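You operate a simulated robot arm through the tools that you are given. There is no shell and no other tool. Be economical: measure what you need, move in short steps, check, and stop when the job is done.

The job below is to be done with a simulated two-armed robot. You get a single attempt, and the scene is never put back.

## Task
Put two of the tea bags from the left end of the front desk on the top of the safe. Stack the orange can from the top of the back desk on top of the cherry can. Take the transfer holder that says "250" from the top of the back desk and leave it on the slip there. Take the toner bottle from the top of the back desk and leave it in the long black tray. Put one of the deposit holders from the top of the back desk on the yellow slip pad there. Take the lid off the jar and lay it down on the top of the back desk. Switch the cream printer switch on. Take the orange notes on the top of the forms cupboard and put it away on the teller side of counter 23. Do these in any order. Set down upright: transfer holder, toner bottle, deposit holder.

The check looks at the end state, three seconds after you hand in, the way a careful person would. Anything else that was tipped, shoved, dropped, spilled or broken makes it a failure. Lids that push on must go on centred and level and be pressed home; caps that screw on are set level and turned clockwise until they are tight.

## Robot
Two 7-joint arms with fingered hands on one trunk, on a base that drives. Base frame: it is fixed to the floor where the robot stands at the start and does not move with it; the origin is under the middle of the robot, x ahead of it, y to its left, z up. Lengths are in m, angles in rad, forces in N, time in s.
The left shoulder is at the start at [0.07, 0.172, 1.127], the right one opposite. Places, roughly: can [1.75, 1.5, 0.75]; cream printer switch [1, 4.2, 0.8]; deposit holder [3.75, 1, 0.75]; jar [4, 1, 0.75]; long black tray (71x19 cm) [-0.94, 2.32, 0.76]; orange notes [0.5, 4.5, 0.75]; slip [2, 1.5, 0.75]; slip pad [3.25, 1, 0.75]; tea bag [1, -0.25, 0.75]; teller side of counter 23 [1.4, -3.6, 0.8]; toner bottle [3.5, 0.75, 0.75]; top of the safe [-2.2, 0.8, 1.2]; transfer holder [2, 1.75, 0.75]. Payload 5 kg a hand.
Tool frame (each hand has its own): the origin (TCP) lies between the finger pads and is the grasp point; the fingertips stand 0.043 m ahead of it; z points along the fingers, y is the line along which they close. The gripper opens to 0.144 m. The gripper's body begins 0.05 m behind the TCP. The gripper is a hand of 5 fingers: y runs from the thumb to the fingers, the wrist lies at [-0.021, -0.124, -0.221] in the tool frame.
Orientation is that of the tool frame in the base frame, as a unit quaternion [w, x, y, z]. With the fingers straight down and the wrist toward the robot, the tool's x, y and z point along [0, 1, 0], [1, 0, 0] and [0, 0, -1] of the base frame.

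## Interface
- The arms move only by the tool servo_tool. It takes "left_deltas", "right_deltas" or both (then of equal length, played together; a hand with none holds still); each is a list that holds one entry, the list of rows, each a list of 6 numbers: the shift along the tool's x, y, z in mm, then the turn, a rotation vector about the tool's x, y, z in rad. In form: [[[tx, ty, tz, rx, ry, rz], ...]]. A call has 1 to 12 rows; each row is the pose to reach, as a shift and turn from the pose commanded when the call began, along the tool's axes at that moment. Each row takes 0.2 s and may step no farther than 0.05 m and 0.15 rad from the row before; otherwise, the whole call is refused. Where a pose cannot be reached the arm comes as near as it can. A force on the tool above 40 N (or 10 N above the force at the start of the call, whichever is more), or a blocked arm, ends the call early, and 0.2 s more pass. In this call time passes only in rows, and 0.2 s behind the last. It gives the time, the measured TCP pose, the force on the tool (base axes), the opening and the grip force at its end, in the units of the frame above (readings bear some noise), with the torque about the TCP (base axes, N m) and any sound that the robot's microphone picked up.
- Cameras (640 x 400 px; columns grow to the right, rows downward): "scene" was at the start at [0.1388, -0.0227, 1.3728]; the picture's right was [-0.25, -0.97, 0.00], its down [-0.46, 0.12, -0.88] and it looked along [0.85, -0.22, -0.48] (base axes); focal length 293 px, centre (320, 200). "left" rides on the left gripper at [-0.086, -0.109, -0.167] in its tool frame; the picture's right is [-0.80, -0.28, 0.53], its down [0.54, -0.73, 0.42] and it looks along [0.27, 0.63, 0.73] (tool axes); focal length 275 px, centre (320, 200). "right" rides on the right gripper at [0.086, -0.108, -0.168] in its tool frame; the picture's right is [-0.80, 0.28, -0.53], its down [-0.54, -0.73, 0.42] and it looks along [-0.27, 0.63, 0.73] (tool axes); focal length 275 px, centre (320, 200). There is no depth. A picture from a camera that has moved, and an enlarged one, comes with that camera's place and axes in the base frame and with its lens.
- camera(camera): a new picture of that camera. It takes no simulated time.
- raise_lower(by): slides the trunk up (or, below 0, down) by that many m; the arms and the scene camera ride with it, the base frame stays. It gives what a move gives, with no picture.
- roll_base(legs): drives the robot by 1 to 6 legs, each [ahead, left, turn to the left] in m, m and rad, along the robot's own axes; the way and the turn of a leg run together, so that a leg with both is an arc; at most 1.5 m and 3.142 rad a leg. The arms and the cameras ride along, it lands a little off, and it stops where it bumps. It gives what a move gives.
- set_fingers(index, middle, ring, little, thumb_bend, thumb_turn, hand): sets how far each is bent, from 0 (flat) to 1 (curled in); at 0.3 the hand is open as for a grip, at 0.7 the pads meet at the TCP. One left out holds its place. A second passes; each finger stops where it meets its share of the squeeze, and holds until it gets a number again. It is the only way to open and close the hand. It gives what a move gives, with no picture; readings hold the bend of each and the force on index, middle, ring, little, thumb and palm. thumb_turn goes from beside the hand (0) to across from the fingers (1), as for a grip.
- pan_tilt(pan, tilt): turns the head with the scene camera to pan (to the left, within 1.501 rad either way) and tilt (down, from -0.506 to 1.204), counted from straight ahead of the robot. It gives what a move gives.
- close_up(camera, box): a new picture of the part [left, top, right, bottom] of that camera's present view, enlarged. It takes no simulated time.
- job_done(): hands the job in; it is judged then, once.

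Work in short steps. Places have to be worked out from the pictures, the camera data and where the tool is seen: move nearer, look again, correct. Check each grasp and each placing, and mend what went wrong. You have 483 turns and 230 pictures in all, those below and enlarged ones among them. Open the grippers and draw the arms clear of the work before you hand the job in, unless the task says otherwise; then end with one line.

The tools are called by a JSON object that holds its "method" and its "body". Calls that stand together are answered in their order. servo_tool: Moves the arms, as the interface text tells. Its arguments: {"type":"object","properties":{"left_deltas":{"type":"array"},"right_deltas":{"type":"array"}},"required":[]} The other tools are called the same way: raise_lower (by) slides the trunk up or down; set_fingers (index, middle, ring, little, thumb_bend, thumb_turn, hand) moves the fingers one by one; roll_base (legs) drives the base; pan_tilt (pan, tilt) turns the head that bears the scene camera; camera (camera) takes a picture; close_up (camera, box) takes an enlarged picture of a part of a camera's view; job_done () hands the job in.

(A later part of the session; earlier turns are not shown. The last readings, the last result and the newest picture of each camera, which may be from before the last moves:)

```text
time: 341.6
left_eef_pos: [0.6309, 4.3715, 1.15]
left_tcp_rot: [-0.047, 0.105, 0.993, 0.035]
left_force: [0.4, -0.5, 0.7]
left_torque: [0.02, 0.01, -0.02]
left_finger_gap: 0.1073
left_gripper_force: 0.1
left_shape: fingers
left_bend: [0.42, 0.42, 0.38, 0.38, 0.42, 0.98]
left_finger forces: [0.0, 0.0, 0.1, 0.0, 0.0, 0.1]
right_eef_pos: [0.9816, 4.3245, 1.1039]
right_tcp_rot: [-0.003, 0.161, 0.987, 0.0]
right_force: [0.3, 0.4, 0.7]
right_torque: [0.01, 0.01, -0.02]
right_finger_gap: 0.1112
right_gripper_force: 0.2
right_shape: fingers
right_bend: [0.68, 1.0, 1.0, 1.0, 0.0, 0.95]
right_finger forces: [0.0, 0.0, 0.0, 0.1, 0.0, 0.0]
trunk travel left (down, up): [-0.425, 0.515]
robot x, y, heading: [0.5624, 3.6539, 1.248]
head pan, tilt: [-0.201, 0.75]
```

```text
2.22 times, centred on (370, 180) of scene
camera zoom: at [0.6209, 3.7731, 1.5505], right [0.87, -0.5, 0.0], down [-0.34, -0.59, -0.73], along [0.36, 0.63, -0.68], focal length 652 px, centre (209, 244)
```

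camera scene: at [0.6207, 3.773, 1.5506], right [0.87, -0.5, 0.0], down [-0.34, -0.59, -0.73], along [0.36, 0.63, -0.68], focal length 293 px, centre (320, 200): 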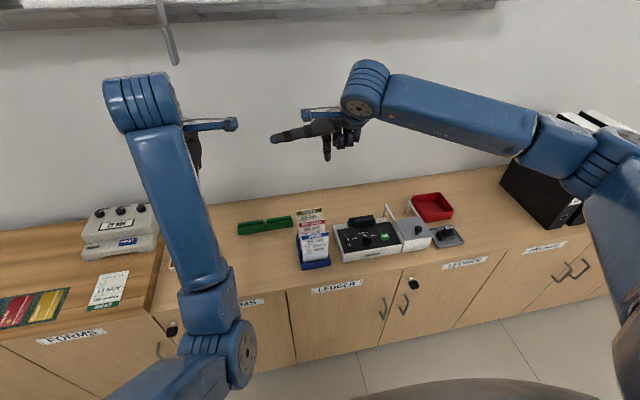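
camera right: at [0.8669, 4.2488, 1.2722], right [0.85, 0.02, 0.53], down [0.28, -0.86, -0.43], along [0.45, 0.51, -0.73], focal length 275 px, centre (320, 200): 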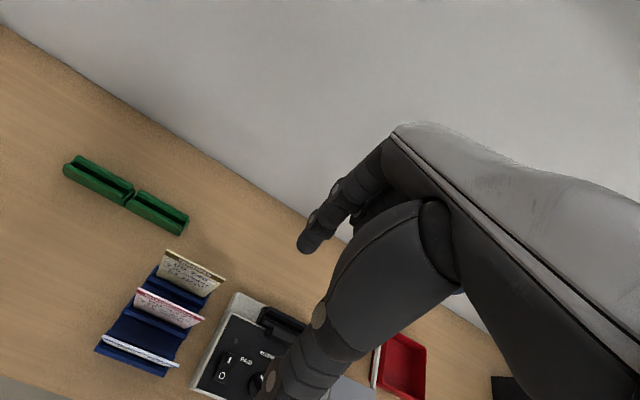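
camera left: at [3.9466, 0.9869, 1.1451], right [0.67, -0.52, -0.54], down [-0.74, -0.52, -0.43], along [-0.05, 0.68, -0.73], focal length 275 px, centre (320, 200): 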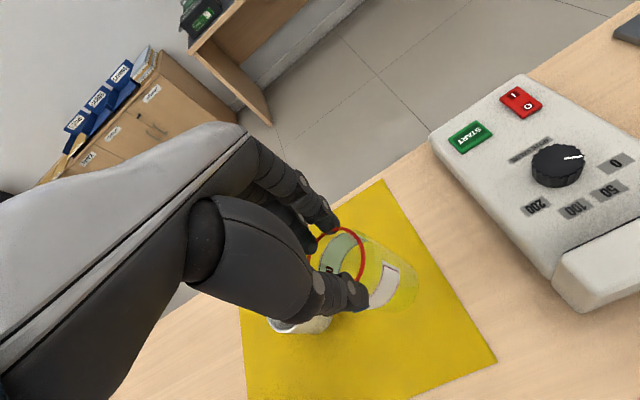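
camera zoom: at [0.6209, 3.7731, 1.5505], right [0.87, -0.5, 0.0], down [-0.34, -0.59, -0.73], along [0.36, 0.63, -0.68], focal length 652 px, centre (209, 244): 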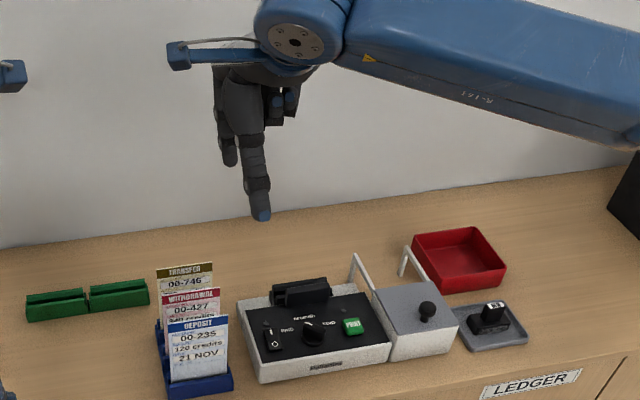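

With the thumb straight it is the lowest point – a good poker. I curl the index too and bring the thumb tip over the "I" end, about 35 mm above it.

{"method": "set_fingers", "body": {"hand": "right", "index": 1.0}}

{"method": "servo_tool", "body": {"right_deltas": [[[-20, 21, 0, 0, 0, 0], [-40, 42, 0, 0, 0, 0], [-40, 42, 45, 0, 0, 0], [-40, 42, 90, 0, 0, 0], [-40, 42, 135, 0, 0, 0], [-40, 42, 180, 0, 0, 0], [-40, 42, 210, 0, 0, 0]]]}}

{"method": "camera", "body": {"camera": "right"}}

{"method": "close_up", "body": {"camera": "scene", "box": [310, 180, 430, 270]}}

```text
time: 342.6
left_eef_pos: [0.632, 4.3709, 1.1512]
left_tcp_rot: [-0.046, 0.104, 0.993, 0.035]
left_force: [-0.9, -0.7, 0.8]
left_torque: [0.02, 0.03, 0.01]
left_finger_gap: 0.1072
left_gripper_force: 0.0
left_shape: fingers
left_bend: [0.42, 0.42, 0.38, 0.38, 0.42, 0.98]
left_finger forces: [0.0, 0.0, 0.1, 0.0, 0.0, 0.0]
right_eef_pos: [0.9811, 4.3245, 1.1033]
right_tcp_rot: [-0.003, 0.161, 0.987, 0.001]
right_force: [0.5, 0.1, -1.1]
right_torque: [0.02, 0.0, -0.02]
right_finger_gap: 0.1111
right_gripper_force: 0.0
right_shape: fingers
right_bend: [1.0, 1.0, 1.0, 1.0, 0.0, 0.95]
right_finger forces: [0.0, 0.0, 0.0, 0.0, 0.1, 0.0]
trunk travel left (down, up): [-0.425, 0.515]
robot x, y, heading: [0.5585, 3.653, 1.253]
head pan, tilt: [-0.201, 0.75]
```

```text
time: 344.2
left_eef_pos: [0.6319, 4.3703, 1.1515]
left_tcp_rot: [-0.046, 0.104, 0.993, 0.036]
left_force: [0.1, -0.9, 0.4]
left_torque: [-0.04, -0.01, 0.0]
left_finger_gap: 0.1073
left_gripper_force: 0.0
left_shape: fingers
left_bend: [0.42, 0.42, 0.38, 0.38, 0.42, 0.98]
left_finger forces: [0.0, 0.0, 0.0, 0.0, 0.0, 0.0]
right_eef_pos: [1.0304, 4.3524, 0.8945]
right_tcp_rot: [-0.002, 0.16, 0.987, 0.002]
right_force: [-1.1, 0.0, 0.3]
right_torque: [-0.02, 0.01, 0.0]
right_finger_gap: 0.1114
right_gripper_force: 0.1
right_shape: fingers
right_bend: [1.0, 1.0, 1.0, 1.0, 0.0, 0.95]
right_finger forces: [0.0, 0.0, 0.0, 0.1, 0.0, 0.0]
trunk travel left (down, up): [-0.425, 0.515]
robot x, y, heading: [0.563, 3.6532, 1.25]
head pan, tilt: [-0.201, 0.75]
```

```text
58 pictures are left
camera right: at [0.917, 4.2764, 1.0624], right [0.85, 0.02, 0.53], down [0.28, -0.86, -0.43], along [0.45, 0.51, -0.73], focal length 275 px, centre (320, 200)
```

right: 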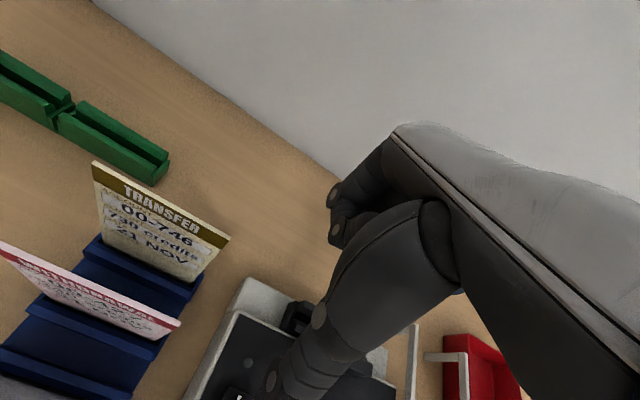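

```text
4.44 times, centred on (370, 225) of scene
camera zoom: at [0.6213, 3.7734, 1.5505], right [0.87, -0.5, 0.0], down [-0.34, -0.59, -0.73], along [0.36, 0.63, -0.68], focal length 1304 px, centre (98, 89)
```

zoom: 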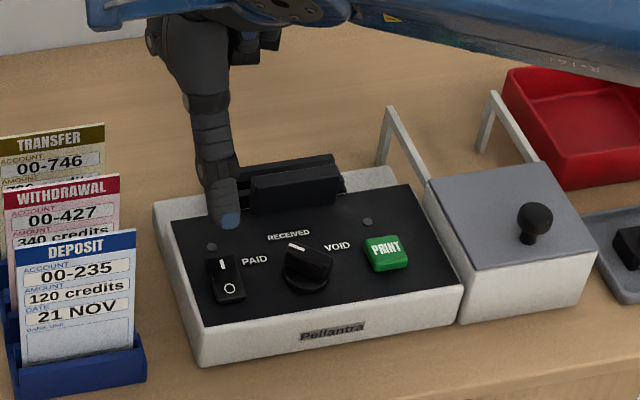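

The tip is right above the "I". Shift 5 mm further and press down gradually.

{"method": "servo_tool", "body": {"right_deltas": [[[0, 5, 15, 0, 0, 0], [0, 5, 28, 0, 0, 0], [0, 5, 34, 0, 0, 0], [0, 5, 38, 0, 0, 0]]]}}

{"method": "close_up", "body": {"camera": "scene", "box": [310, 180, 430, 270]}}

```text
time: 345.2
left_eef_pos: [0.6331, 4.3693, 1.152]
left_tcp_rot: [-0.046, 0.104, 0.993, 0.036]
left_force: [-0.6, 1.0, 0.4]
left_torque: [-0.01, -0.02, 0.03]
left_finger_gap: 0.1071
left_gripper_force: 0.1
left_shape: fingers
left_bend: [0.42, 0.42, 0.38, 0.38, 0.42, 0.98]
left_finger forces: [0.1, 0.0, 0.0, 0.0, 0.0, 0.0]
right_eef_pos: [1.0337, 4.3569, 0.8553]
right_tcp_rot: [-0.003, 0.161, 0.987, 0.001]
right_force: [-0.4, -0.3, -0.1]
right_torque: [0.01, -0.01, 0.0]
right_finger_gap: 0.111
right_gripper_force: 0.0
right_shape: fingers
right_bend: [1.0, 1.0, 1.0, 1.0, 0.0, 0.95]
right_finger forces: [0.0, 0.1, 0.0, 0.1, 0.1, 0.0]
trunk travel left (down, up): [-0.425, 0.515]
robot x, y, heading: [0.5643, 3.6515, 1.253]
head pan, tilt: [-0.201, 0.75]
```

```text
4.44 times, centred on (370, 225) of scene
camera zoom: at [0.6211, 3.7735, 1.5504], right [0.87, -0.5, 0.0], down [-0.34, -0.59, -0.73], along [0.36, 0.63, -0.68], focal length 1304 px, centre (98, 89)
```

zoom: 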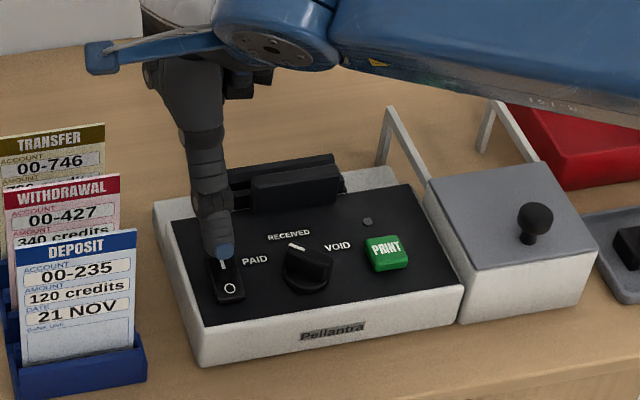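

Tip is just over the I end, no contact yet. Continue in 2 mm steps.

{"method": "servo_tool", "body": {"right_deltas": [[[0, 0, 2, 0, 0, 0], [0, 0, 4, 0, 0, 0], [0, 0, 6, 0, 0, 0], [0, 0, 8, 0, 0, 0], [0, 0, 10, 0, 0, 0]]]}}

{"method": "close_up", "body": {"camera": "scene", "box": [310, 180, 430, 270]}}

```text
time: 346.4
left_eef_pos: [0.6322, 4.37, 1.1512]
left_tcp_rot: [-0.046, 0.104, 0.993, 0.035]
left_force: [0.3, -0.1, -1.0]
left_torque: [0.0, -0.02, -0.01]
left_finger_gap: 0.1073
left_gripper_force: 0.1
left_shape: fingers
left_bend: [0.42, 0.42, 0.38, 0.38, 0.42, 0.98]
left_finger forces: [0.1, 0.0, 0.0, 0.1, 0.1, 0.0]
right_eef_pos: [1.0331, 4.3552, 0.844]
right_tcp_rot: [-0.003, 0.161, 0.987, 0.0]
right_force: [0.4, 0.0, -0.5]
right_torque: [0.02, 0.01, 0.03]
right_finger_gap: 0.1112
right_gripper_force: 0.1
right_shape: fingers
right_bend: [1.0, 1.0, 1.0, 1.0, 0.0, 0.95]
right_finger forces: [0.0, 0.0, 0.0, 0.1, 0.0, 0.0]
trunk travel left (down, up): [-0.425, 0.515]
robot x, y, heading: [0.5671, 3.6532, 1.249]
head pan, tilt: [-0.201, 0.75]
```

```text
4.44 times, centred on (370, 225) of scene
camera zoom: at [0.6209, 3.7732, 1.5505], right [0.87, -0.5, 0.0], down [-0.34, -0.59, -0.73], along [0.36, 0.63, -0.68], focal length 1304 px, centre (98, 89)
```

zoom: 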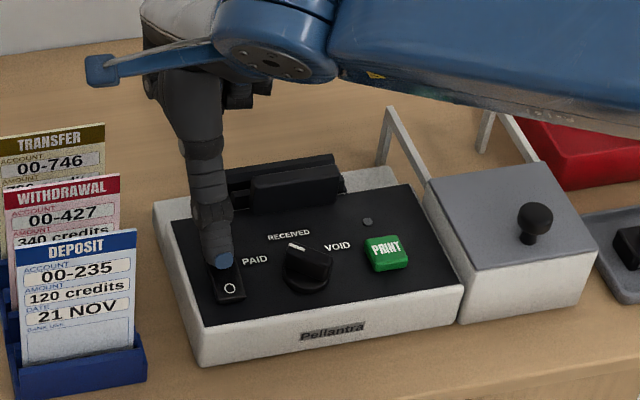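

No contact yet, so the panel is lower than I assumed and the tip would land too near. Raise, shift 10 mm ahead, then press again.

{"method": "servo_tool", "body": {"right_deltas": [[[0, 0, -8, 0, 0, 0], [-2, 6, -8, 0, 0, 0], [-3, 11, -4, 0, 0, 0], [-3, 11, 0, 0, 0, 0], [-3, 11, 2, 0, 0, 0], [-3, 11, 4, 0, 0, 0], [-3, 11, 6, 0, 0, 0]]]}}

{"method": "close_up", "body": {"camera": "scene", "box": [330, 200, 390, 250]}}

```text
time: 348.0
left_eef_pos: [0.6327, 4.3704, 1.1513]
left_tcp_rot: [-0.047, 0.104, 0.993, 0.035]
left_force: [-0.3, 0.4, -0.6]
left_torque: [0.0, -0.01, 0.02]
left_finger_gap: 0.1071
left_gripper_force: 0.0
left_shape: fingers
left_bend: [0.42, 0.42, 0.38, 0.38, 0.42, 0.98]
left_finger forces: [0.1, 0.0, 0.0, 0.0, 0.1, 0.1]
right_eef_pos: [1.0395, 4.3643, 0.8402]
right_tcp_rot: [-0.003, 0.161, 0.987, 0.001]
right_force: [0.9, 0.0, 1.1]
right_torque: [-0.13, 0.07, -0.01]
right_finger_gap: 0.1112
right_gripper_force: 0.2
right_shape: fingers
right_bend: [1.0, 1.0, 1.0, 1.0, 0.0, 0.95]
right_finger forces: [0.0, 0.0, 0.0, 0.0, 1.7, 0.0]
trunk travel left (down, up): [-0.425, 0.515]
robot x, y, heading: [0.566, 3.6548, 1.255]
head pan, tilt: [-0.201, 0.75]
```

```text
8.00 times, centred on (360, 225) of scene
camera zoom: at [0.6208, 3.7731, 1.5505], right [0.87, -0.5, 0.0], down [-0.34, -0.59, -0.73], along [0.36, 0.63, -0.68], focal length 2346 px, centre (0, 0)
```

zoom: 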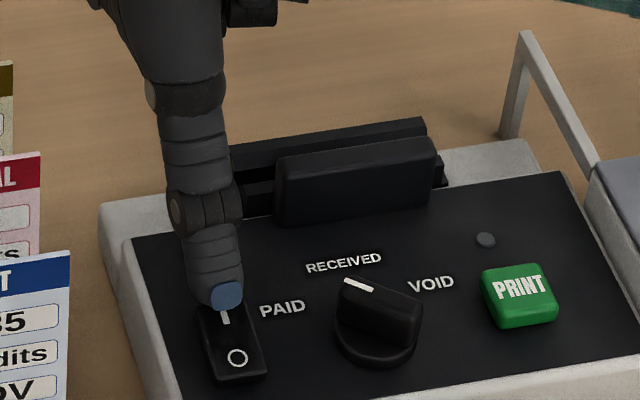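

Contact (1.7 N) right behind the I mark. Press on.

{"method": "servo_tool", "body": {"right_deltas": [[[0, 0, 2, 0, 0, 0], [0, 0, 4, 0, 0, 0], [0, 0, 6, 0, 0, 0], [0, 0, 8, 0, 0, 0], [0, 0, 10, 0, 0, 0]]]}}

{"method": "close_up", "body": {"camera": "scene", "box": [330, 200, 390, 250]}}

```text
time: 349.2
left_eef_pos: [0.6306, 4.3693, 1.1525]
left_tcp_rot: [-0.046, 0.103, 0.993, 0.036]
left_force: [0.2, 0.9, -0.6]
left_torque: [-0.03, -0.02, 0.01]
left_finger_gap: 0.1072
left_gripper_force: 0.2
left_shape: fingers
left_bend: [0.42, 0.42, 0.38, 0.38, 0.42, 0.98]
left_finger forces: [0.1, 0.0, 0.0, 0.0, 0.1, 0.1]
right_eef_pos: [1.039, 4.3669, 0.831]
right_tcp_rot: [-0.003, 0.16, 0.987, 0.001]
right_force: [1.2, 6.3, 16.6]
right_torque: [-1.74, 0.6, -0.02]
right_finger_gap: 0.1119
right_gripper_force: 9.5
right_shape: fingers
right_bend: [1.0, 1.0, 1.0, 1.0, 0.0, 0.95]
right_finger forces: [0.1, 0.0, 0.0, 0.1, 18.4, 0.0]
trunk travel left (down, up): [-0.425, 0.515]
robot x, y, heading: [0.5643, 3.6527, 1.249]
head pan, tilt: [-0.201, 0.75]
```

```text
8.00 times, centred on (360, 225) of scene
camera zoom: at [0.6198, 3.7721, 1.5509], right [0.87, -0.5, 0.0], down [-0.34, -0.59, -0.73], along [0.36, 0.63, -0.68], focal length 2346 px, centre (0, 0)
```

zoom: 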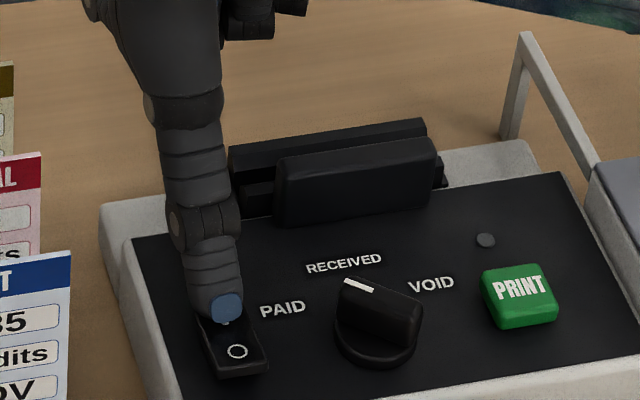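

The rocker seems tilted now: near end raised. Raise the hand and check.

{"method": "servo_tool", "body": {"right_deltas": [[[0, 0, -15, 0, 0, 0], [0, 0, -50, 0, 0, 0], [0, 0, -95, 0, 0, 0], [0, 0, -140, 0, 0, 0], [0, 0, -185, 0, 0, 0], [0, 0, -230, 0, 0, 0], [0, 0, -270, 0, 0, 0]]]}}

{"method": "close_up", "body": {"camera": "scene", "box": [320, 205, 400, 265]}}

```text
time: 350.8
left_eef_pos: [0.6317, 4.3701, 1.1511]
left_tcp_rot: [-0.046, 0.104, 0.993, 0.035]
left_force: [0.5, -0.7, -0.6]
left_torque: [-0.02, 0.03, 0.01]
left_finger_gap: 0.1073
left_gripper_force: 0.1
left_shape: fingers
left_bend: [0.42, 0.42, 0.38, 0.38, 0.42, 0.98]
left_finger forces: [0.1, 0.1, 0.1, 0.0, 0.1, 0.0]
right_eef_pos: [1.0402, 4.3654, 1.0991]
right_tcp_rot: [-0.003, 0.16, 0.987, 0.0]
right_force: [0.6, 0.6, -0.2]
right_torque: [0.02, -0.02, -0.01]
right_finger_gap: 0.1112
right_gripper_force: 0.0
right_shape: fingers
right_bend: [1.0, 1.0, 1.0, 1.0, 0.0, 0.95]
right_finger forces: [0.1, 0.0, 0.0, 0.0, 0.1, 0.1]
trunk travel left (down, up): [-0.425, 0.515]
robot x, y, heading: [0.5625, 3.6551, 1.245]
head pan, tilt: [-0.201, 0.75]
```

```text
6.67 times, centred on (360, 235) of scene
camera zoom: at [0.62, 3.7726, 1.5505], right [0.87, -0.5, 0.0], down [-0.34, -0.59, -0.73], along [0.36, 0.63, -0.68], focal length 1955 px, centre (53, -33)
```

zoom: 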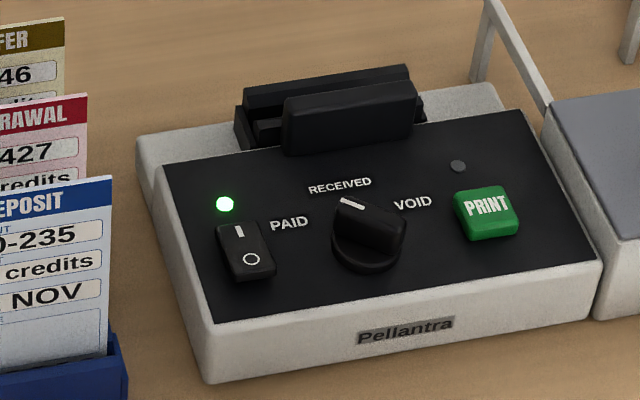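

Green light: the printer is on. Now look left at the orange notes.

{"method": "pan_tilt", "body": {"pan": 0.35, "tilt": 0.8}}

{"method": "camera", "body": {"camera": "scene"}}

```text
time: 351.8
left_eef_pos: [0.6318, 4.3712, 1.1512]
left_tcp_rot: [-0.046, 0.104, 0.993, 0.036]
left_force: [-0.2, 0.1, -0.5]
left_torque: [0.01, 0.01, 0.01]
left_finger_gap: 0.1074
left_gripper_force: 0.1
left_shape: fingers
left_bend: [0.42, 0.42, 0.38, 0.38, 0.42, 0.98]
left_finger forces: [0.1, 0.0, 0.1, 0.0, 0.0, 0.1]
right_eef_pos: [1.0404, 4.3652, 1.0993]
right_tcp_rot: [-0.002, 0.161, 0.987, 0.0]
right_force: [0.0, -0.3, -0.3]
right_torque: [0.04, 0.0, -0.01]
right_finger_gap: 0.1112
right_gripper_force: 0.0
right_shape: fingers
right_bend: [1.0, 1.0, 1.0, 1.0, 0.0, 0.95]
right_finger forces: [0.0, 0.0, 0.0, 0.0, 0.0, 0.0]
trunk travel left (down, up): [-0.425, 0.515]
robot x, y, heading: [0.5628, 3.6506, 1.249]
head pan, tilt: [0.351, 0.799]
```

```text
51 pictures are left
camera scene: at [0.5772, 3.7819, 1.5465], right [1.0, 0.03, 0.0], down [0.02, -0.72, -0.7], along [-0.02, 0.7, -0.72], focal length 293 px, centre (320, 200)
```

scene: 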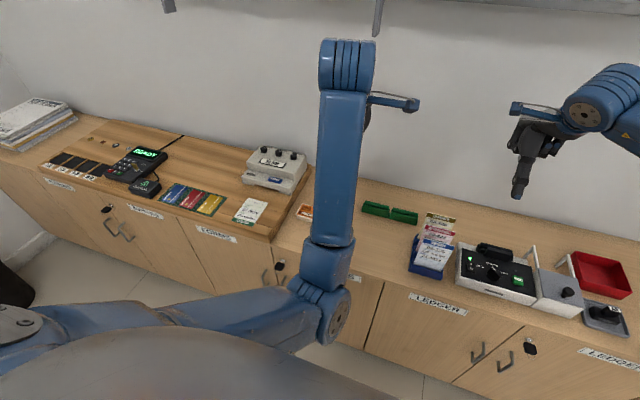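

The left arm hides the notes. I level the left hand and move it above where they are, fingers open, then look with its camera.

{"method": "servo_tool", "body": {"left_deltas": [[[0, 0, 0, 0.027, -0.051, 0.056], [0, 0, 0, 0.054, -0.102, 0.113]]]}}

{"method": "servo_tool", "body": {"left_deltas": [[[35, 20, 0, 0, 0, 0], [70, 42, 0, 0, 0, 0], [97, 63, 0, 0, 0, 0], [97, 63, 45, 0, 0, 0], [97, 63, 90, 0, 0, 0], [97, 63, 130, 0, 0, 0]]]}}

{"method": "set_fingers", "body": {"hand": "left", "index": 0.35, "middle": 0.35, "ring": 0.35, "little": 0.35, "thumb_bend": 0.35}}

{"method": "camera", "body": {"camera": "left"}}

{"method": "camera", "body": {"camera": "scene"}}

```text
time: 352.6
left_eef_pos: [0.5774, 4.395, 1.1436]
left_tcp_rot: [-0.047, 0.127, 0.991, 0.011]
left_force: [0.0, 0.1, 0.1]
left_torque: [0.02, 0.01, -0.02]
left_finger_gap: 0.1075
left_gripper_force: 0.1
left_shape: fingers
left_bend: [0.42, 0.42, 0.38, 0.38, 0.42, 0.98]
left_finger forces: [0.1, 0.1, 0.0, 0.0, 0.0, 0.0]
left hand out of reach, approached as far as the arm can: row 2
right_eef_pos: [1.04, 4.3641, 1.0998]
right_tcp_rot: [-0.003, 0.159, 0.987, 0.001]
right_force: [0.9, -0.1, -0.5]
right_torque: [0.01, 0.01, 0.01]
right_finger_gap: 0.1111
right_gripper_force: 0.0
right_shape: fingers
right_bend: [1.0, 1.0, 1.0, 1.0, 0.0, 0.95]
right_finger forces: [0.1, 0.0, 0.0, 0.1, 0.0, 0.1]
trunk travel left (down, up): [-0.425, 0.515]
robot x, y, heading: [0.5628, 3.653, 1.251]
head pan, tilt: [0.351, 0.799]
stopped in row 2 (left hand): the arm was blocked; the commanded pose is now the measured one
```

```text
time: 353.9
left_eef_pos: [0.4883, 4.4853, 1.0239]
left_tcp_rot: [-0.046, 0.128, 0.991, 0.011]
left_force: [0.8, -0.2, 0.9]
left_torque: [-0.03, -0.02, 0.03]
left_finger_gap: 0.1071
left_gripper_force: 0.1
left_shape: fingers
left_bend: [0.42, 0.42, 0.38, 0.38, 0.42, 0.98]
left_finger forces: [0.1, 0.0, 0.1, 0.0, 0.0, 0.1]
right_eef_pos: [1.0396, 4.3665, 1.0993]
right_tcp_rot: [-0.003, 0.16, 0.987, 0.001]
right_force: [-0.1, 0.2, 0.6]
right_torque: [-0.04, -0.01, 0.01]
right_finger_gap: 0.1112
right_gripper_force: 0.1
right_shape: fingers
right_bend: [1.0, 1.0, 1.0, 1.0, 0.0, 0.95]
right_finger forces: [0.0, 0.1, 0.0, 0.0, 0.0, 0.1]
trunk travel left (down, up): [-0.425, 0.515]
robot x, y, heading: [0.5599, 3.6524, 1.252]
head pan, tilt: [0.351, 0.799]
```

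```text
time: 354.9
left_eef_pos: [0.4894, 4.4845, 1.0238]
left_tcp_rot: [-0.046, 0.127, 0.991, 0.01]
left_force: [0.6, 0.5, -0.4]
left_torque: [0.0, 0.01, 0.02]
left_finger_gap: 0.1315
left_gripper_force: 0.1
left_shape: fingers
left_bend: [0.35, 0.35, 0.35, 0.35, 0.35, 0.98]
left_finger forces: [0.1, 0.1, 0.0, 0.1, 0.1, 0.0]
right_eef_pos: [1.0391, 4.3649, 1.0987]
right_tcp_rot: [-0.003, 0.16, 0.987, 0.001]
right_force: [1.4, -0.5, -0.4]
right_torque: [0.01, -0.01, -0.03]
right_finger_gap: 0.1113
right_gripper_force: 0.1
right_shape: fingers
right_bend: [1.0, 1.0, 1.0, 1.0, 0.0, 0.95]
right_finger forces: [0.0, 0.0, 0.0, 0.1, 0.0, 0.0]
trunk travel left (down, up): [-0.425, 0.515]
robot x, y, heading: [0.5602, 3.6519, 1.251]
head pan, tilt: [0.351, 0.799]
```

```text
50 pictures are left
camera left: at [0.5601, 4.3533, 1.1824], right [0.65, -0.46, -0.61], down [-0.74, -0.55, -0.38], along [-0.16, 0.7, -0.7], focal length 275 px, centre (320, 200)
```

left: 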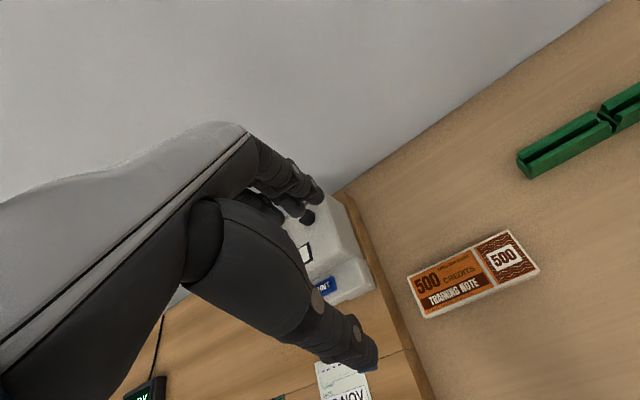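

```text
49 pictures are left
camera scene: at [0.5767, 3.7821, 1.5465], right [1.0, 0.03, 0.0], down [0.02, -0.72, -0.7], along [-0.02, 0.7, -0.72], focal length 293 px, centre (320, 200)
```

scene: 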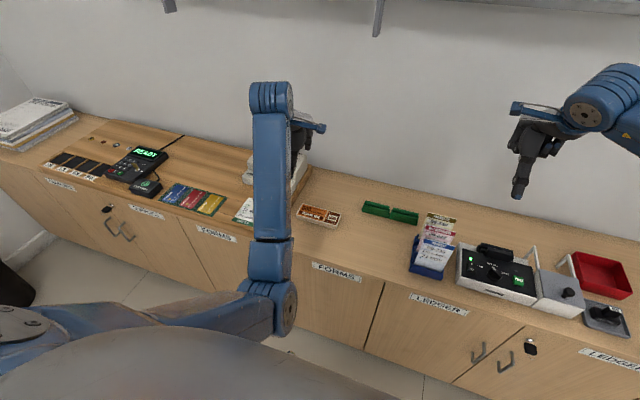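

Notes centre about (0.557, 4.456), long side along the cupboard. Move the left hand over them and level it.

{"method": "servo_tool", "body": {"left_deltas": [[[-36, -5, 0, 0, 0, 0], [-73, -10, 0, 0, 0, 0], [-73, -10, 0, 0.004, -0.094, 0.081], [-73, -10, 40, 0.004, -0.094, 0.081], [-73, -10, 80, 0.004, -0.094, 0.081], [-73, -10, 120, 0.004, -0.094, 0.081]]]}}

{"method": "camera", "body": {"camera": "left"}}

```text
time: 356.4
left_eef_pos: [0.5471, 4.4599, 0.8957]
left_tcp_rot: [0.001, 0.169, 0.986, 0.0]
left_force: [0.0, -0.4, -0.7]
left_torque: [-0.01, -0.03, 0.0]
left_finger_gap: 0.1316
left_gripper_force: 0.1
left_shape: fingers
left_bend: [0.35, 0.35, 0.35, 0.35, 0.35, 0.97]
left_finger forces: [0.1, 0.0, 0.0, 0.0, 0.0, 0.1]
right_eef_pos: [1.0377, 4.3672, 1.0994]
right_tcp_rot: [-0.002, 0.16, 0.987, 0.0]
right_force: [0.3, 0.3, 0.3]
right_torque: [-0.02, 0.01, 0.03]
right_finger_gap: 0.1111
right_gripper_force: 0.0
right_shape: fingers
right_bend: [1.0, 1.0, 1.0, 1.0, 0.0, 0.95]
right_finger forces: [0.1, 0.0, 0.0, 0.0, 0.0, 0.1]
trunk travel left (down, up): [-0.425, 0.515]
robot x, y, heading: [0.5608, 3.657, 1.25]
head pan, tilt: [0.351, 0.799]
```

```text
48 pictures are left
camera left: at [0.5926, 4.3298, 1.065], right [0.66, -0.53, -0.53], down [-0.75, -0.5, -0.43], along [-0.04, 0.68, -0.73], focal length 275 px, centre (320, 200)
```

left: 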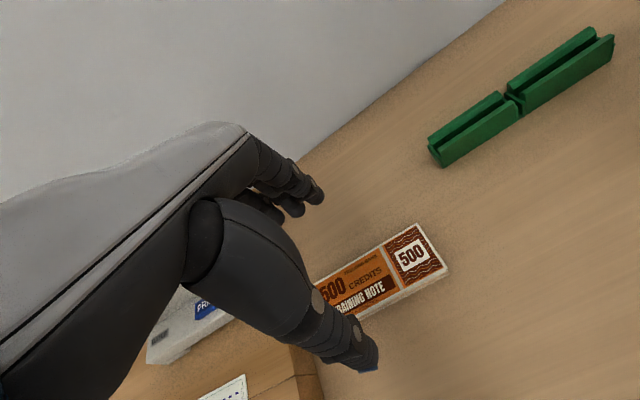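

Nearly centred. Small correction and descend to z 0.80.

{"method": "servo_tool", "body": {"left_deltas": [[[-4, 6, 30, 0, 0, 0], [-4, 6, 60, 0, 0, 0], [-4, 6, 85, 0, 0, 0], [-4, 6, 96, 0, 0, 0]]]}}

{"method": "camera", "body": {"camera": "left"}}

```text
time: 357.4
left_eef_pos: [0.5518, 4.4651, 0.8009]
left_tcp_rot: [0.0, 0.168, 0.986, 0.0]
left_force: [-0.4, 1.6, 0.0]
left_torque: [-0.01, 0.02, 0.0]
left_finger_gap: 0.1321
left_gripper_force: 0.1
left_shape: fingers
left_bend: [0.35, 0.35, 0.35, 0.35, 0.35, 0.97]
left_finger forces: [0.0, 0.0, 0.1, 0.0, 0.0, 0.0]
right_eef_pos: [1.0384, 4.3661, 1.0989]
right_tcp_rot: [-0.003, 0.16, 0.987, 0.001]
right_force: [0.3, 1.1, 0.0]
right_torque: [-0.03, 0.0, -0.01]
right_finger_gap: 0.1115
right_gripper_force: 0.1
right_shape: fingers
right_bend: [1.0, 1.0, 1.0, 1.0, 0.0, 0.95]
right_finger forces: [0.0, 0.0, 0.0, 0.0, 0.0, 0.1]
trunk travel left (down, up): [-0.425, 0.515]
robot x, y, heading: [0.5673, 3.6511, 1.248]
head pan, tilt: [0.351, 0.799]
```

```text
47 pictures are left
camera left: at [0.5987, 4.3344, 0.9689], right [0.66, -0.53, -0.53], down [-0.75, -0.5, -0.42], along [-0.04, 0.68, -0.73], focal length 275 px, centre (320, 200)
```

left: 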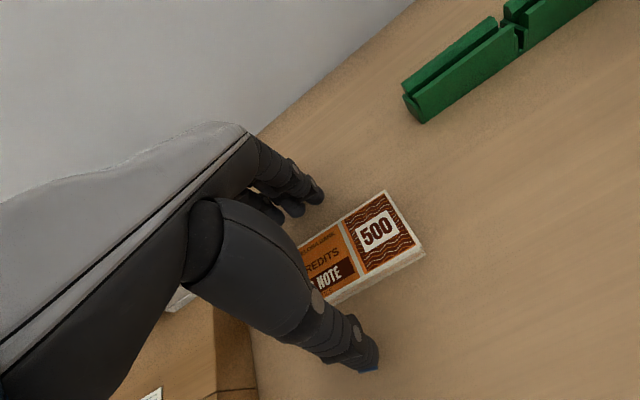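

Lower 3 mm more and close.

{"method": "servo_tool", "body": {"left_deltas": [[[0, 0, 3, 0, 0, 0]]]}}

{"method": "set_fingers", "body": {"hand": "left", "index": 0.7, "middle": 0.7, "ring": 0.7, "little": 0.35, "thumb_bend": 0.7}}

{"method": "servo_tool", "body": {"left_deltas": [[[0, 0, -10, 0, 0, 0], [0, 0, -30, 0, 0, 0], [0, 0, -60, 0, 0, 0]]]}}

{"method": "camera", "body": {"camera": "left"}}

```text
time: 357.8
left_eef_pos: [0.5529, 4.4649, 0.7977]
left_tcp_rot: [0.0, 0.167, 0.986, 0.0]
left_force: [0.7, 0.3, 0.5]
left_torque: [0.0, 0.04, 0.04]
left_finger_gap: 0.1318
left_gripper_force: 0.1
left_shape: fingers
left_bend: [0.35, 0.35, 0.35, 0.35, 0.35, 0.97]
left_finger forces: [0.0, 0.0, 0.0, 0.0, 0.0, 0.0]
right_eef_pos: [1.0396, 4.3669, 1.0995]
right_tcp_rot: [-0.002, 0.159, 0.987, 0.0]
right_force: [0.9, -0.2, 0.0]
right_torque: [0.04, -0.01, 0.02]
right_finger_gap: 0.111
right_gripper_force: 0.1
right_shape: fingers
right_bend: [1.0, 1.0, 1.0, 1.0, 0.0, 0.95]
right_finger forces: [0.1, 0.0, 0.1, 0.0, 0.0, 0.1]
trunk travel left (down, up): [-0.425, 0.515]
robot x, y, heading: [0.5611, 3.653, 1.25]
head pan, tilt: [0.351, 0.799]
```

```text
time: 358.8
left_eef_pos: [0.5526, 4.4639, 0.7982]
left_tcp_rot: [0.0, 0.167, 0.986, 0.002]
left_force: [-1.4, 2.9, 9.3]
left_torque: [-0.1, -0.02, -0.14]
left_finger_gap: 0.0607
left_gripper_force: 25.5
left_shape: fingers
left_bend: [0.58, 0.61, 0.64, 0.35, 0.55, 0.95]
left_finger forces: [9.3, 10.4, 7.5, 0.0, 22.9, 0.0]
right_eef_pos: [1.0395, 4.3663, 1.0999]
right_tcp_rot: [-0.002, 0.16, 0.987, 0.001]
right_force: [0.4, 0.1, -0.2]
right_torque: [-0.01, -0.01, 0.04]
right_finger_gap: 0.1112
right_gripper_force: 0.0
right_shape: fingers
right_bend: [1.0, 1.0, 1.0, 1.0, 0.0, 0.95]
right_finger forces: [0.0, 0.0, 0.1, 0.0, 0.0, 0.1]
trunk travel left (down, up): [-0.425, 0.515]
robot x, y, heading: [0.5652, 3.6516, 1.244]
head pan, tilt: [0.351, 0.799]
```

```text
time: 359.6
left_eef_pos: [0.5534, 4.465, 0.857]
left_tcp_rot: [0.0, 0.168, 0.986, 0.0]
left_force: [-0.9, 0.4, -1.8]
left_torque: [0.02, -0.04, 0.0]
left_finger_gap: 0.061
left_gripper_force: 22.7
left_shape: fingers
left_bend: [0.58, 0.62, 0.65, 0.35, 0.55, 0.94]
left_finger forces: [9.1, 7.2, 6.2, 0.0, 22.5, 0.0]
right_eef_pos: [1.0399, 4.3652, 1.0989]
right_tcp_rot: [-0.002, 0.159, 0.987, 0.001]
right_force: [-0.5, 0.5, 0.1]
right_torque: [-0.03, -0.01, 0.02]
right_finger_gap: 0.1112
right_gripper_force: 0.0
right_shape: fingers
right_bend: [1.0, 1.0, 1.0, 1.0, 0.0, 0.95]
right_finger forces: [0.0, 0.0, 0.0, 0.1, 0.0, 0.1]
trunk travel left (down, up): [-0.425, 0.515]
robot x, y, heading: [0.5672, 3.6521, 1.253]
head pan, tilt: [0.351, 0.799]
```

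```text
46 pictures are left
camera left: at [0.599, 4.3338, 1.0252], right [0.66, -0.53, -0.53], down [-0.75, -0.5, -0.42], along [-0.04, 0.68, -0.73], focal length 275 px, centre (320, 200)
```

left: 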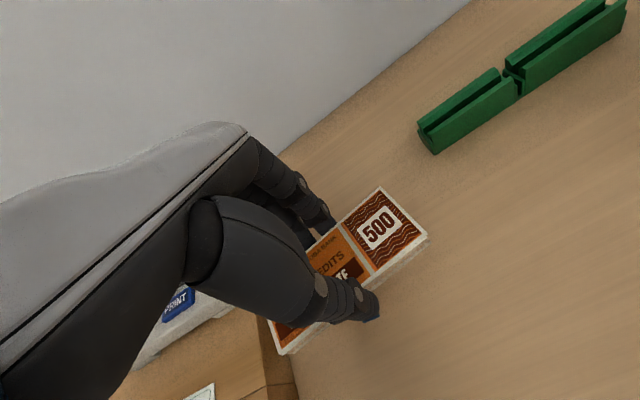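

Notes held (61 mm, 23 N). Lift higher, relax the right hand to its open pose, raise the trunk and drive back out through the gap.

{"method": "servo_tool", "body": {"left_deltas": [[[0, 0, -45, 0, 0, 0], [0, 0, -90, 0, 0, 0], [0, -30, -135, 0, 0, 0], [0, -60, -180, 0, 0, 0], [0, -90, -220, 0, 0, 0]]]}}

{"method": "set_fingers", "body": {"hand": "right", "index": 0.3, "middle": 0.3, "ring": 0.3, "little": 0.3, "thumb_bend": 0.3}}

{"method": "raise_lower", "body": {"by": 0.25}}

{"method": "roll_base", "body": {"legs": [[-0.75, 0, 0], [0, -0.85, 0], [-1.0, 0, 0], [-0.85, 0, 0]]}}

```text
refused: row 3 steps farther than a row can; nothing moved
```

```text
time: 360.6
left_eef_pos: [0.5534, 4.4643, 0.857]
left_tcp_rot: [0.0, 0.168, 0.986, 0.0]
left_force: [1.3, -0.6, -1.0]
left_torque: [0.04, 0.02, -0.03]
left_finger_gap: 0.0611
left_gripper_force: 22.2
left_shape: fingers
left_bend: [0.58, 0.62, 0.65, 0.35, 0.55, 0.94]
left_finger forces: [9.2, 7.1, 6.2, 0.1, 22.5, 0.1]
right_eef_pos: [1.0395, 4.3661, 1.0993]
right_tcp_rot: [-0.003, 0.16, 0.987, 0.001]
right_force: [-0.8, -0.1, 0.2]
right_torque: [-0.02, -0.04, -0.02]
right_finger_gap: 0.1503
right_gripper_force: 0.0
right_shape: fingers
right_bend: [0.3, 0.3, 0.3, 0.3, 0.3, 0.95]
right_finger forces: [0.0, 0.0, 0.1, 0.1, 0.0, 0.1]
trunk travel left (down, up): [-0.425, 0.515]
robot x, y, heading: [0.5637, 3.6525, 1.256]
head pan, tilt: [0.351, 0.799]
```

```text
time: 363.1
left_eef_pos: [0.5536, 4.4647, 1.1066]
left_tcp_rot: [0.0, 0.167, 0.986, 0.001]
left_force: [-0.9, -0.1, -1.3]
left_torque: [-0.01, -0.02, 0.0]
left_finger_gap: 0.0611
left_gripper_force: 22.7
left_shape: fingers
left_bend: [0.58, 0.62, 0.65, 0.35, 0.55, 0.94]
left_finger forces: [9.1, 7.1, 6.2, 0.1, 22.5, 0.0]
right_eef_pos: [1.0392, 4.3663, 1.3495]
right_tcp_rot: [-0.003, 0.159, 0.987, 0.0]
right_force: [0.5, 0.2, 0.0]
right_torque: [0.04, -0.02, -0.02]
right_finger_gap: 0.1503
right_gripper_force: 0.0
right_shape: fingers
right_bend: [0.3, 0.3, 0.3, 0.3, 0.3, 0.95]
right_finger forces: [0.1, 0.0, 0.0, 0.0, 0.0, 0.0]
trunk travel left (down, up): [-0.675, 0.265]
robot x, y, heading: [0.5677, 3.6504, 1.247]
head pan, tilt: [0.351, 0.799]
```

```text
time: 380.2
left_eef_pos: [0.5466, 1.7278, 1.1057]
left_tcp_rot: [0.0, 0.168, 0.986, 0.0]
left_force: [0.2, 0.4, -1.5]
left_torque: [-0.01, -0.03, 0.03]
left_finger_gap: 0.0611
left_gripper_force: 22.2
left_shape: fingers
left_bend: [0.58, 0.62, 0.65, 0.35, 0.55, 0.94]
left_finger forces: [9.2, 7.2, 6.2, 0.1, 22.4, 0.0]
right_eef_pos: [1.0334, 1.6287, 1.3481]
right_tcp_rot: [-0.002, 0.16, 0.987, 0.0]
right_force: [1.0, 0.2, 0.4]
right_torque: [-0.02, -0.02, 0.03]
right_finger_gap: 0.1505
right_gripper_force: 0.1
right_shape: fingers
right_bend: [0.3, 0.3, 0.3, 0.3, 0.3, 0.95]
right_finger forces: [0.0, 0.0, 0.0, 0.0, 0.1, 0.0]
trunk travel left (down, up): [-0.675, 0.265]
robot x, y, heading: [0.5539, 0.913, 1.25]
head pan, tilt: [0.351, 0.799]
```

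Out of the gap. Raise the left hand, back off and turn right to look for counter 23.

{"method": "servo_tool", "body": {"left_deltas": [[[0, 0, -45, 0, 0, 0], [0, 0, -90, 0, 0, 0], [0, 0, -135, 0, 0, 0], [0, 0, -180, 0, 0, 0]]]}}

{"method": "roll_base", "body": {"legs": [[-0.85, 0.25, 0], [0, 0, -2.3]]}}

{"method": "pan_tilt", "body": {"pan": -0.2, "tilt": 0.3}}

{"method": "camera", "body": {"camera": "scene"}}

```text
time: 381.2
left_eef_pos: [0.5462, 1.7262, 1.2887]
left_tcp_rot: [-0.001, 0.168, 0.986, 0.0]
left_force: [-0.8, 0.0, -1.9]
left_torque: [-0.02, 0.0, 0.01]
left_finger_gap: 0.0609
left_gripper_force: 22.0
left_shape: fingers
left_bend: [0.58, 0.62, 0.65, 0.35, 0.55, 0.94]
left_finger forces: [8.9, 7.1, 6.2, 0.0, 22.4, 0.0]
right_eef_pos: [1.0324, 1.6272, 1.3503]
right_tcp_rot: [-0.003, 0.16, 0.987, 0.001]
right_force: [-0.3, 0.0, 0.6]
right_torque: [0.01, -0.01, -0.01]
right_finger_gap: 0.1505
right_gripper_force: 0.0
right_shape: fingers
right_bend: [0.3, 0.3, 0.3, 0.3, 0.3, 0.95]
right_finger forces: [0.0, 0.1, 0.0, 0.1, 0.1, 0.1]
trunk travel left (down, up): [-0.675, 0.265]
robot x, y, heading: [0.5555, 0.9152, 1.256]
head pan, tilt: [0.351, 0.799]
```

```text
time: 391.4
left_eef_pos: [0.6523, -0.3609, 1.2864]
left_tcp_rot: [0.0, 0.971, 0.24, 0.0]
left_force: [-0.6, -0.7, -0.6]
left_torque: [-0.01, -0.01, -0.04]
left_finger_gap: 0.06
left_gripper_force: 20.6
left_shape: fingers
left_bend: [0.58, 0.62, 0.65, 0.35, 0.56, 0.94]
left_finger forces: [8.5, 6.6, 5.9, 0.0, 21.1, 0.0]
right_eef_pos: [0.2493, -0.6513, 1.3495]
right_tcp_rot: [0.0, 0.969, 0.249, 0.002]
right_force: [-0.4, -0.3, -0.1]
right_torque: [0.03, 0.03, 0.03]
right_finger_gap: 0.1503
right_gripper_force: 0.1
right_shape: fingers
right_bend: [0.3, 0.3, 0.3, 0.3, 0.3, 0.95]
right_finger forces: [0.1, 0.0, 0.1, 0.0, 0.0, 0.1]
trunk travel left (down, up): [-0.675, 0.265]
robot x, y, heading: [0.0496, 0.1854, -1.065]
head pan, tilt: [0.351, 0.799]
```

```text
time: 392.4
left_eef_pos: [0.6515, -0.3634, 1.2881]
left_tcp_rot: [0.001, 0.97, 0.241, 0.0]
left_force: [-0.2, 1.1, -1.0]
left_torque: [0.0, -0.03, 0.0]
left_finger_gap: 0.0604
left_gripper_force: 20.8
left_shape: fingers
left_bend: [0.58, 0.62, 0.65, 0.35, 0.56, 0.94]
left_finger forces: [8.5, 6.6, 5.9, 0.0, 21.2, 0.1]
right_eef_pos: [0.2485, -0.6514, 1.3491]
right_tcp_rot: [-0.001, 0.969, 0.248, 0.003]
right_force: [0.3, -0.2, 0.1]
right_torque: [-0.01, 0.01, 0.01]
right_finger_gap: 0.1502
right_gripper_force: 0.0
right_shape: fingers
right_bend: [0.3, 0.3, 0.3, 0.3, 0.3, 0.95]
right_finger forces: [0.0, 0.0, 0.0, 0.0, 0.0, 0.0]
trunk travel left (down, up): [-0.675, 0.265]
robot x, y, heading: [0.0488, 0.1806, -1.066]
head pan, tilt: [-0.201, 0.3]
```

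```text
45 pictures are left
camera scene: at [0.1023, 0.0496, 1.8408], right [-0.95, -0.3, 0.0], down [-0.09, 0.28, -0.95], along [0.29, -0.91, -0.3], focal length 293 px, centre (320, 200)
```

scene: 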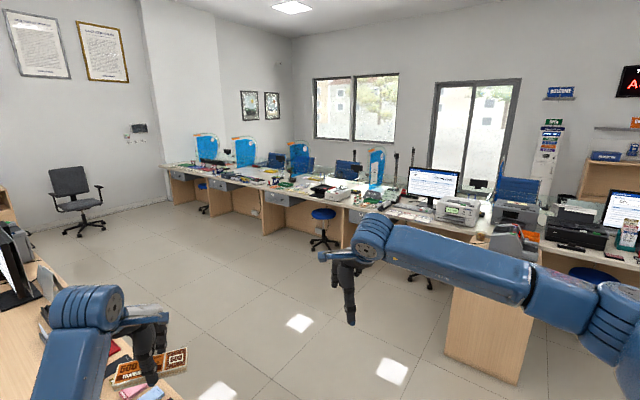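

The counter row is ahead, we're on its stool (teller) side. Zoom on where counter 23 should be, near column 310.

{"method": "close_up", "body": {"camera": "scene", "box": [220, 130, 420, 260]}}

```text
3.08 times, centred on (320, 195) of scene
camera zoom: at [0.1023, 0.0496, 1.8408], right [-0.95, -0.3, 0.0], down [-0.09, 0.28, -0.95], along [0.29, -0.91, -0.3], focal length 902 px, centre (320, 215)
```

zoom: 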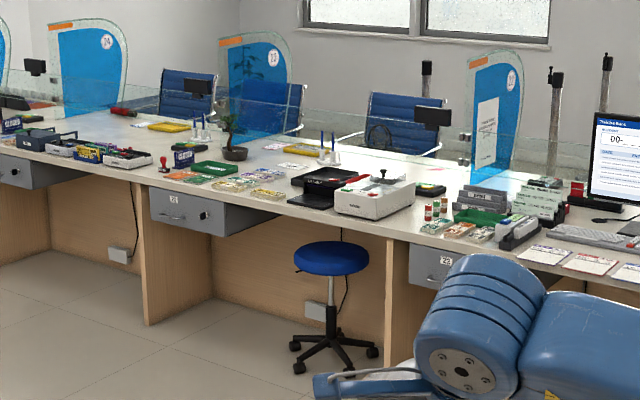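

Screens read 24, 23, 22: counter 23 is the middle bay. I go around the front desk and approach it, facing square.

{"method": "roll_base", "body": {"legs": [[0, 0, -0.8], [1.35, 0.39, 0], [0.34, 0.88, 0], [0.34, 0.88, 0]]}}

{"method": "pan_tilt", "body": {"pan": 0.0, "tilt": 0.5}}

{"method": "camera", "body": {"camera": "scene"}}

```text
time: 410.5
left_eef_pos: [1.574, -3.1762, 1.2884]
left_tcp_rot: [0.002, 0.989, -0.151, 0.0]
left_force: [0.8, -1.2, 0.0]
left_torque: [0.0, -0.04, -0.01]
left_finger_gap: 0.0597
left_gripper_force: 20.6
left_shape: fingers
left_bend: [0.58, 0.62, 0.65, 0.35, 0.56, 0.94]
left_finger forces: [8.5, 6.5, 5.9, 0.0, 20.8, 0.0]
right_eef_pos: [1.0833, -3.0952, 1.3502]
right_tcp_rot: [0.001, 0.99, -0.143, 0.003]
right_force: [-0.1, -0.2, 0.5]
right_torque: [-0.02, -0.03, -0.04]
right_finger_gap: 0.1501
right_gripper_force: 0.2
right_shape: fingers
right_bend: [0.3, 0.3, 0.3, 0.3, 0.3, 0.95]
right_finger forces: [0.0, 0.0, 0.1, 0.1, 0.0, 0.1]
trunk travel left (down, up): [-0.675, 0.265]
robot x, y, heading: [1.5384, -2.3638, -1.85]
head pan, tilt: [-0.201, 0.3]
```

```text
time: 411.2
left_eef_pos: [1.5746, -3.1771, 1.288]
left_tcp_rot: [0.001, 0.989, -0.151, 0.0]
left_force: [-0.1, -0.4, -1.8]
left_torque: [-0.02, -0.02, 0.0]
left_finger_gap: 0.0596
left_gripper_force: 20.6
left_shape: fingers
left_bend: [0.58, 0.62, 0.65, 0.35, 0.56, 0.94]
left_finger forces: [8.4, 6.4, 5.8, 0.0, 20.8, 0.1]
right_eef_pos: [1.084, -3.0951, 1.3493]
right_tcp_rot: [0.0, 0.99, -0.143, 0.003]
right_force: [-0.1, 1.1, 0.8]
right_torque: [0.0, 0.01, 0.01]
right_finger_gap: 0.15
right_gripper_force: 0.0
right_shape: fingers
right_bend: [0.3, 0.3, 0.3, 0.3, 0.3, 0.95]
right_finger forces: [0.0, 0.0, 0.0, 0.0, 0.0, 0.1]
trunk travel left (down, up): [-0.675, 0.265]
robot x, y, heading: [1.534, -2.3696, -1.855]
head pan, tilt: [0.0, 0.499]
```

```text
43 pictures are left
camera scene: at [1.4955, -2.5019, 1.8225], right [-0.96, 0.28, 0.0], down [0.13, 0.46, -0.88], along [-0.25, -0.84, -0.48], focal length 293 px, centre (320, 200)
```

scene: 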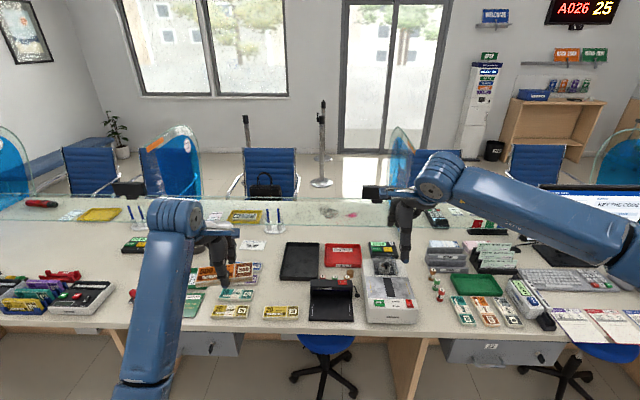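

Zoom on the bay's counter top.

{"method": "close_up", "body": {"camera": "scene", "box": [100, 195, 440, 360]}}

```text
1.88 times, centred on (270, 278) of scene
camera zoom: at [1.4955, -2.5019, 1.8225], right [-0.96, 0.28, 0.0], down [0.13, 0.46, -0.88], along [-0.25, -0.84, -0.48], focal length 552 px, centre (414, 54)
```

zoom: 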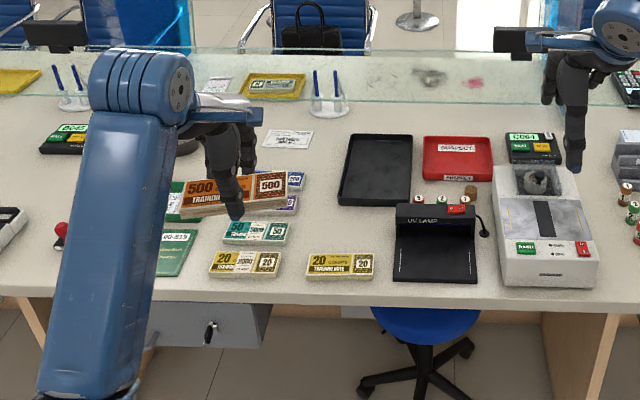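

A free patch lies right of the note bundles, around (1.384, -3.535). I roll 0.44 m forward and lower the trunk.

{"method": "roll_base", "body": {"legs": [[0.42, 0, 0]]}}

{"method": "raise_lower", "body": {"by": -0.22}}

{"method": "pan_tilt", "body": {"pan": 0.15, "tilt": 0.8}}

{"method": "camera", "body": {"camera": "scene"}}

{"method": "camera", "body": {"camera": "left"}}

```text
time: 413.8
left_eef_pos: [1.4608, -3.5778, 1.2885]
left_tcp_rot: [0.001, 0.989, -0.149, -0.001]
left_force: [0.3, 0.9, 0.0]
left_torque: [-0.01, 0.02, 0.04]
left_finger_gap: 0.06
left_gripper_force: 21.0
left_shape: fingers
left_bend: [0.58, 0.62, 0.65, 0.35, 0.56, 0.94]
left_finger forces: [8.4, 6.4, 6.0, 0.1, 20.9, 0.0]
right_eef_pos: [0.9719, -3.4977, 1.3513]
right_tcp_rot: [0.002, 0.99, -0.14, 0.003]
right_force: [0.2, 0.0, -0.1]
right_torque: [-0.04, 0.01, -0.01]
right_finger_gap: 0.1505
right_gripper_force: 0.2
right_shape: fingers
right_bend: [0.3, 0.3, 0.3, 0.3, 0.3, 0.95]
right_finger forces: [0.0, 0.1, 0.0, 0.0, 0.0, 0.0]
trunk travel left (down, up): [-0.675, 0.265]
robot x, y, heading: [1.4194, -2.7641, -1.847]
head pan, tilt: [0.0, 0.499]
```

```text
time: 416.1
left_eef_pos: [1.4613, -3.5786, 1.0689]
left_tcp_rot: [0.001, 0.989, -0.148, -0.001]
left_force: [0.1, 0.2, -0.5]
left_torque: [-0.04, 0.03, -0.02]
left_finger_gap: 0.06
left_gripper_force: 20.8
left_shape: fingers
left_bend: [0.58, 0.62, 0.65, 0.35, 0.56, 0.94]
left_finger forces: [8.4, 6.5, 6.0, 0.1, 21.0, 0.1]
right_eef_pos: [0.9712, -3.5002, 1.1296]
right_tcp_rot: [0.0, 0.99, -0.141, 0.002]
right_force: [0.6, -0.2, -0.8]
right_torque: [-0.01, 0.01, 0.01]
right_finger_gap: 0.1503
right_gripper_force: 0.1
right_shape: fingers
right_bend: [0.3, 0.3, 0.3, 0.3, 0.3, 0.95]
right_finger forces: [0.0, 0.1, 0.0, 0.1, 0.0, 0.1]
trunk travel left (down, up): [-0.455, 0.485]
robot x, y, heading: [1.4179, -2.765, -1.848]
head pan, tilt: [0.0, 0.499]
```

```text
time: 416.9
left_eef_pos: [1.4603, -3.5782, 1.0667]
left_tcp_rot: [0.001, 0.989, -0.148, 0.0]
left_force: [0.4, 0.4, -0.9]
left_torque: [-0.01, 0.03, 0.0]
left_finger_gap: 0.0598
left_gripper_force: 20.7
left_shape: fingers
left_bend: [0.58, 0.62, 0.65, 0.35, 0.56, 0.94]
left_finger forces: [8.3, 6.5, 5.9, 0.0, 20.8, 0.1]
right_eef_pos: [0.971, -3.5005, 1.1294]
right_tcp_rot: [0.0, 0.99, -0.14, 0.004]
right_force: [1.2, -0.7, -0.1]
right_torque: [0.04, -0.01, 0.02]
right_finger_gap: 0.1499
right_gripper_force: 0.1
right_shape: fingers
right_bend: [0.3, 0.3, 0.3, 0.3, 0.3, 0.95]
right_finger forces: [0.0, 0.0, 0.1, 0.0, 0.1, 0.0]
trunk travel left (down, up): [-0.455, 0.485]
robot x, y, heading: [1.4193, -2.7696, -1.847]
head pan, tilt: [0.15, 0.799]
```

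```text
41 pictures are left
camera scene: at [1.3945, -2.8966, 1.5765], right [-0.99, 0.13, 0.0], down [0.09, 0.71, -0.7], along [-0.09, -0.69, -0.72], focal length 293 px, centre (320, 200)
```

scene: 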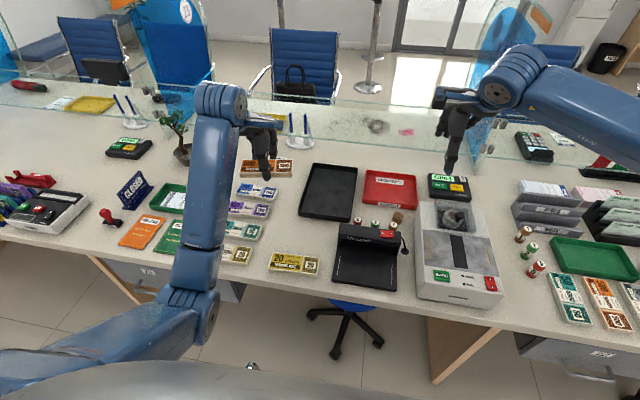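

```text
40 pictures are left
camera left: at [1.4116, -3.449, 1.236], right [-0.68, 0.5, -0.53], down [0.73, 0.53, -0.42], along [0.07, -0.68, -0.73], focal length 275 px, centre (320, 200)
```

left: 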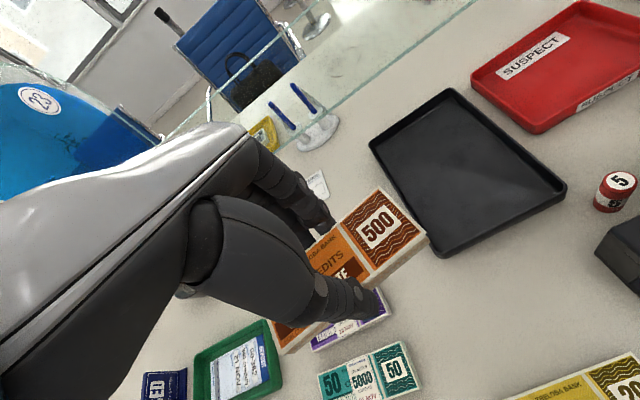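

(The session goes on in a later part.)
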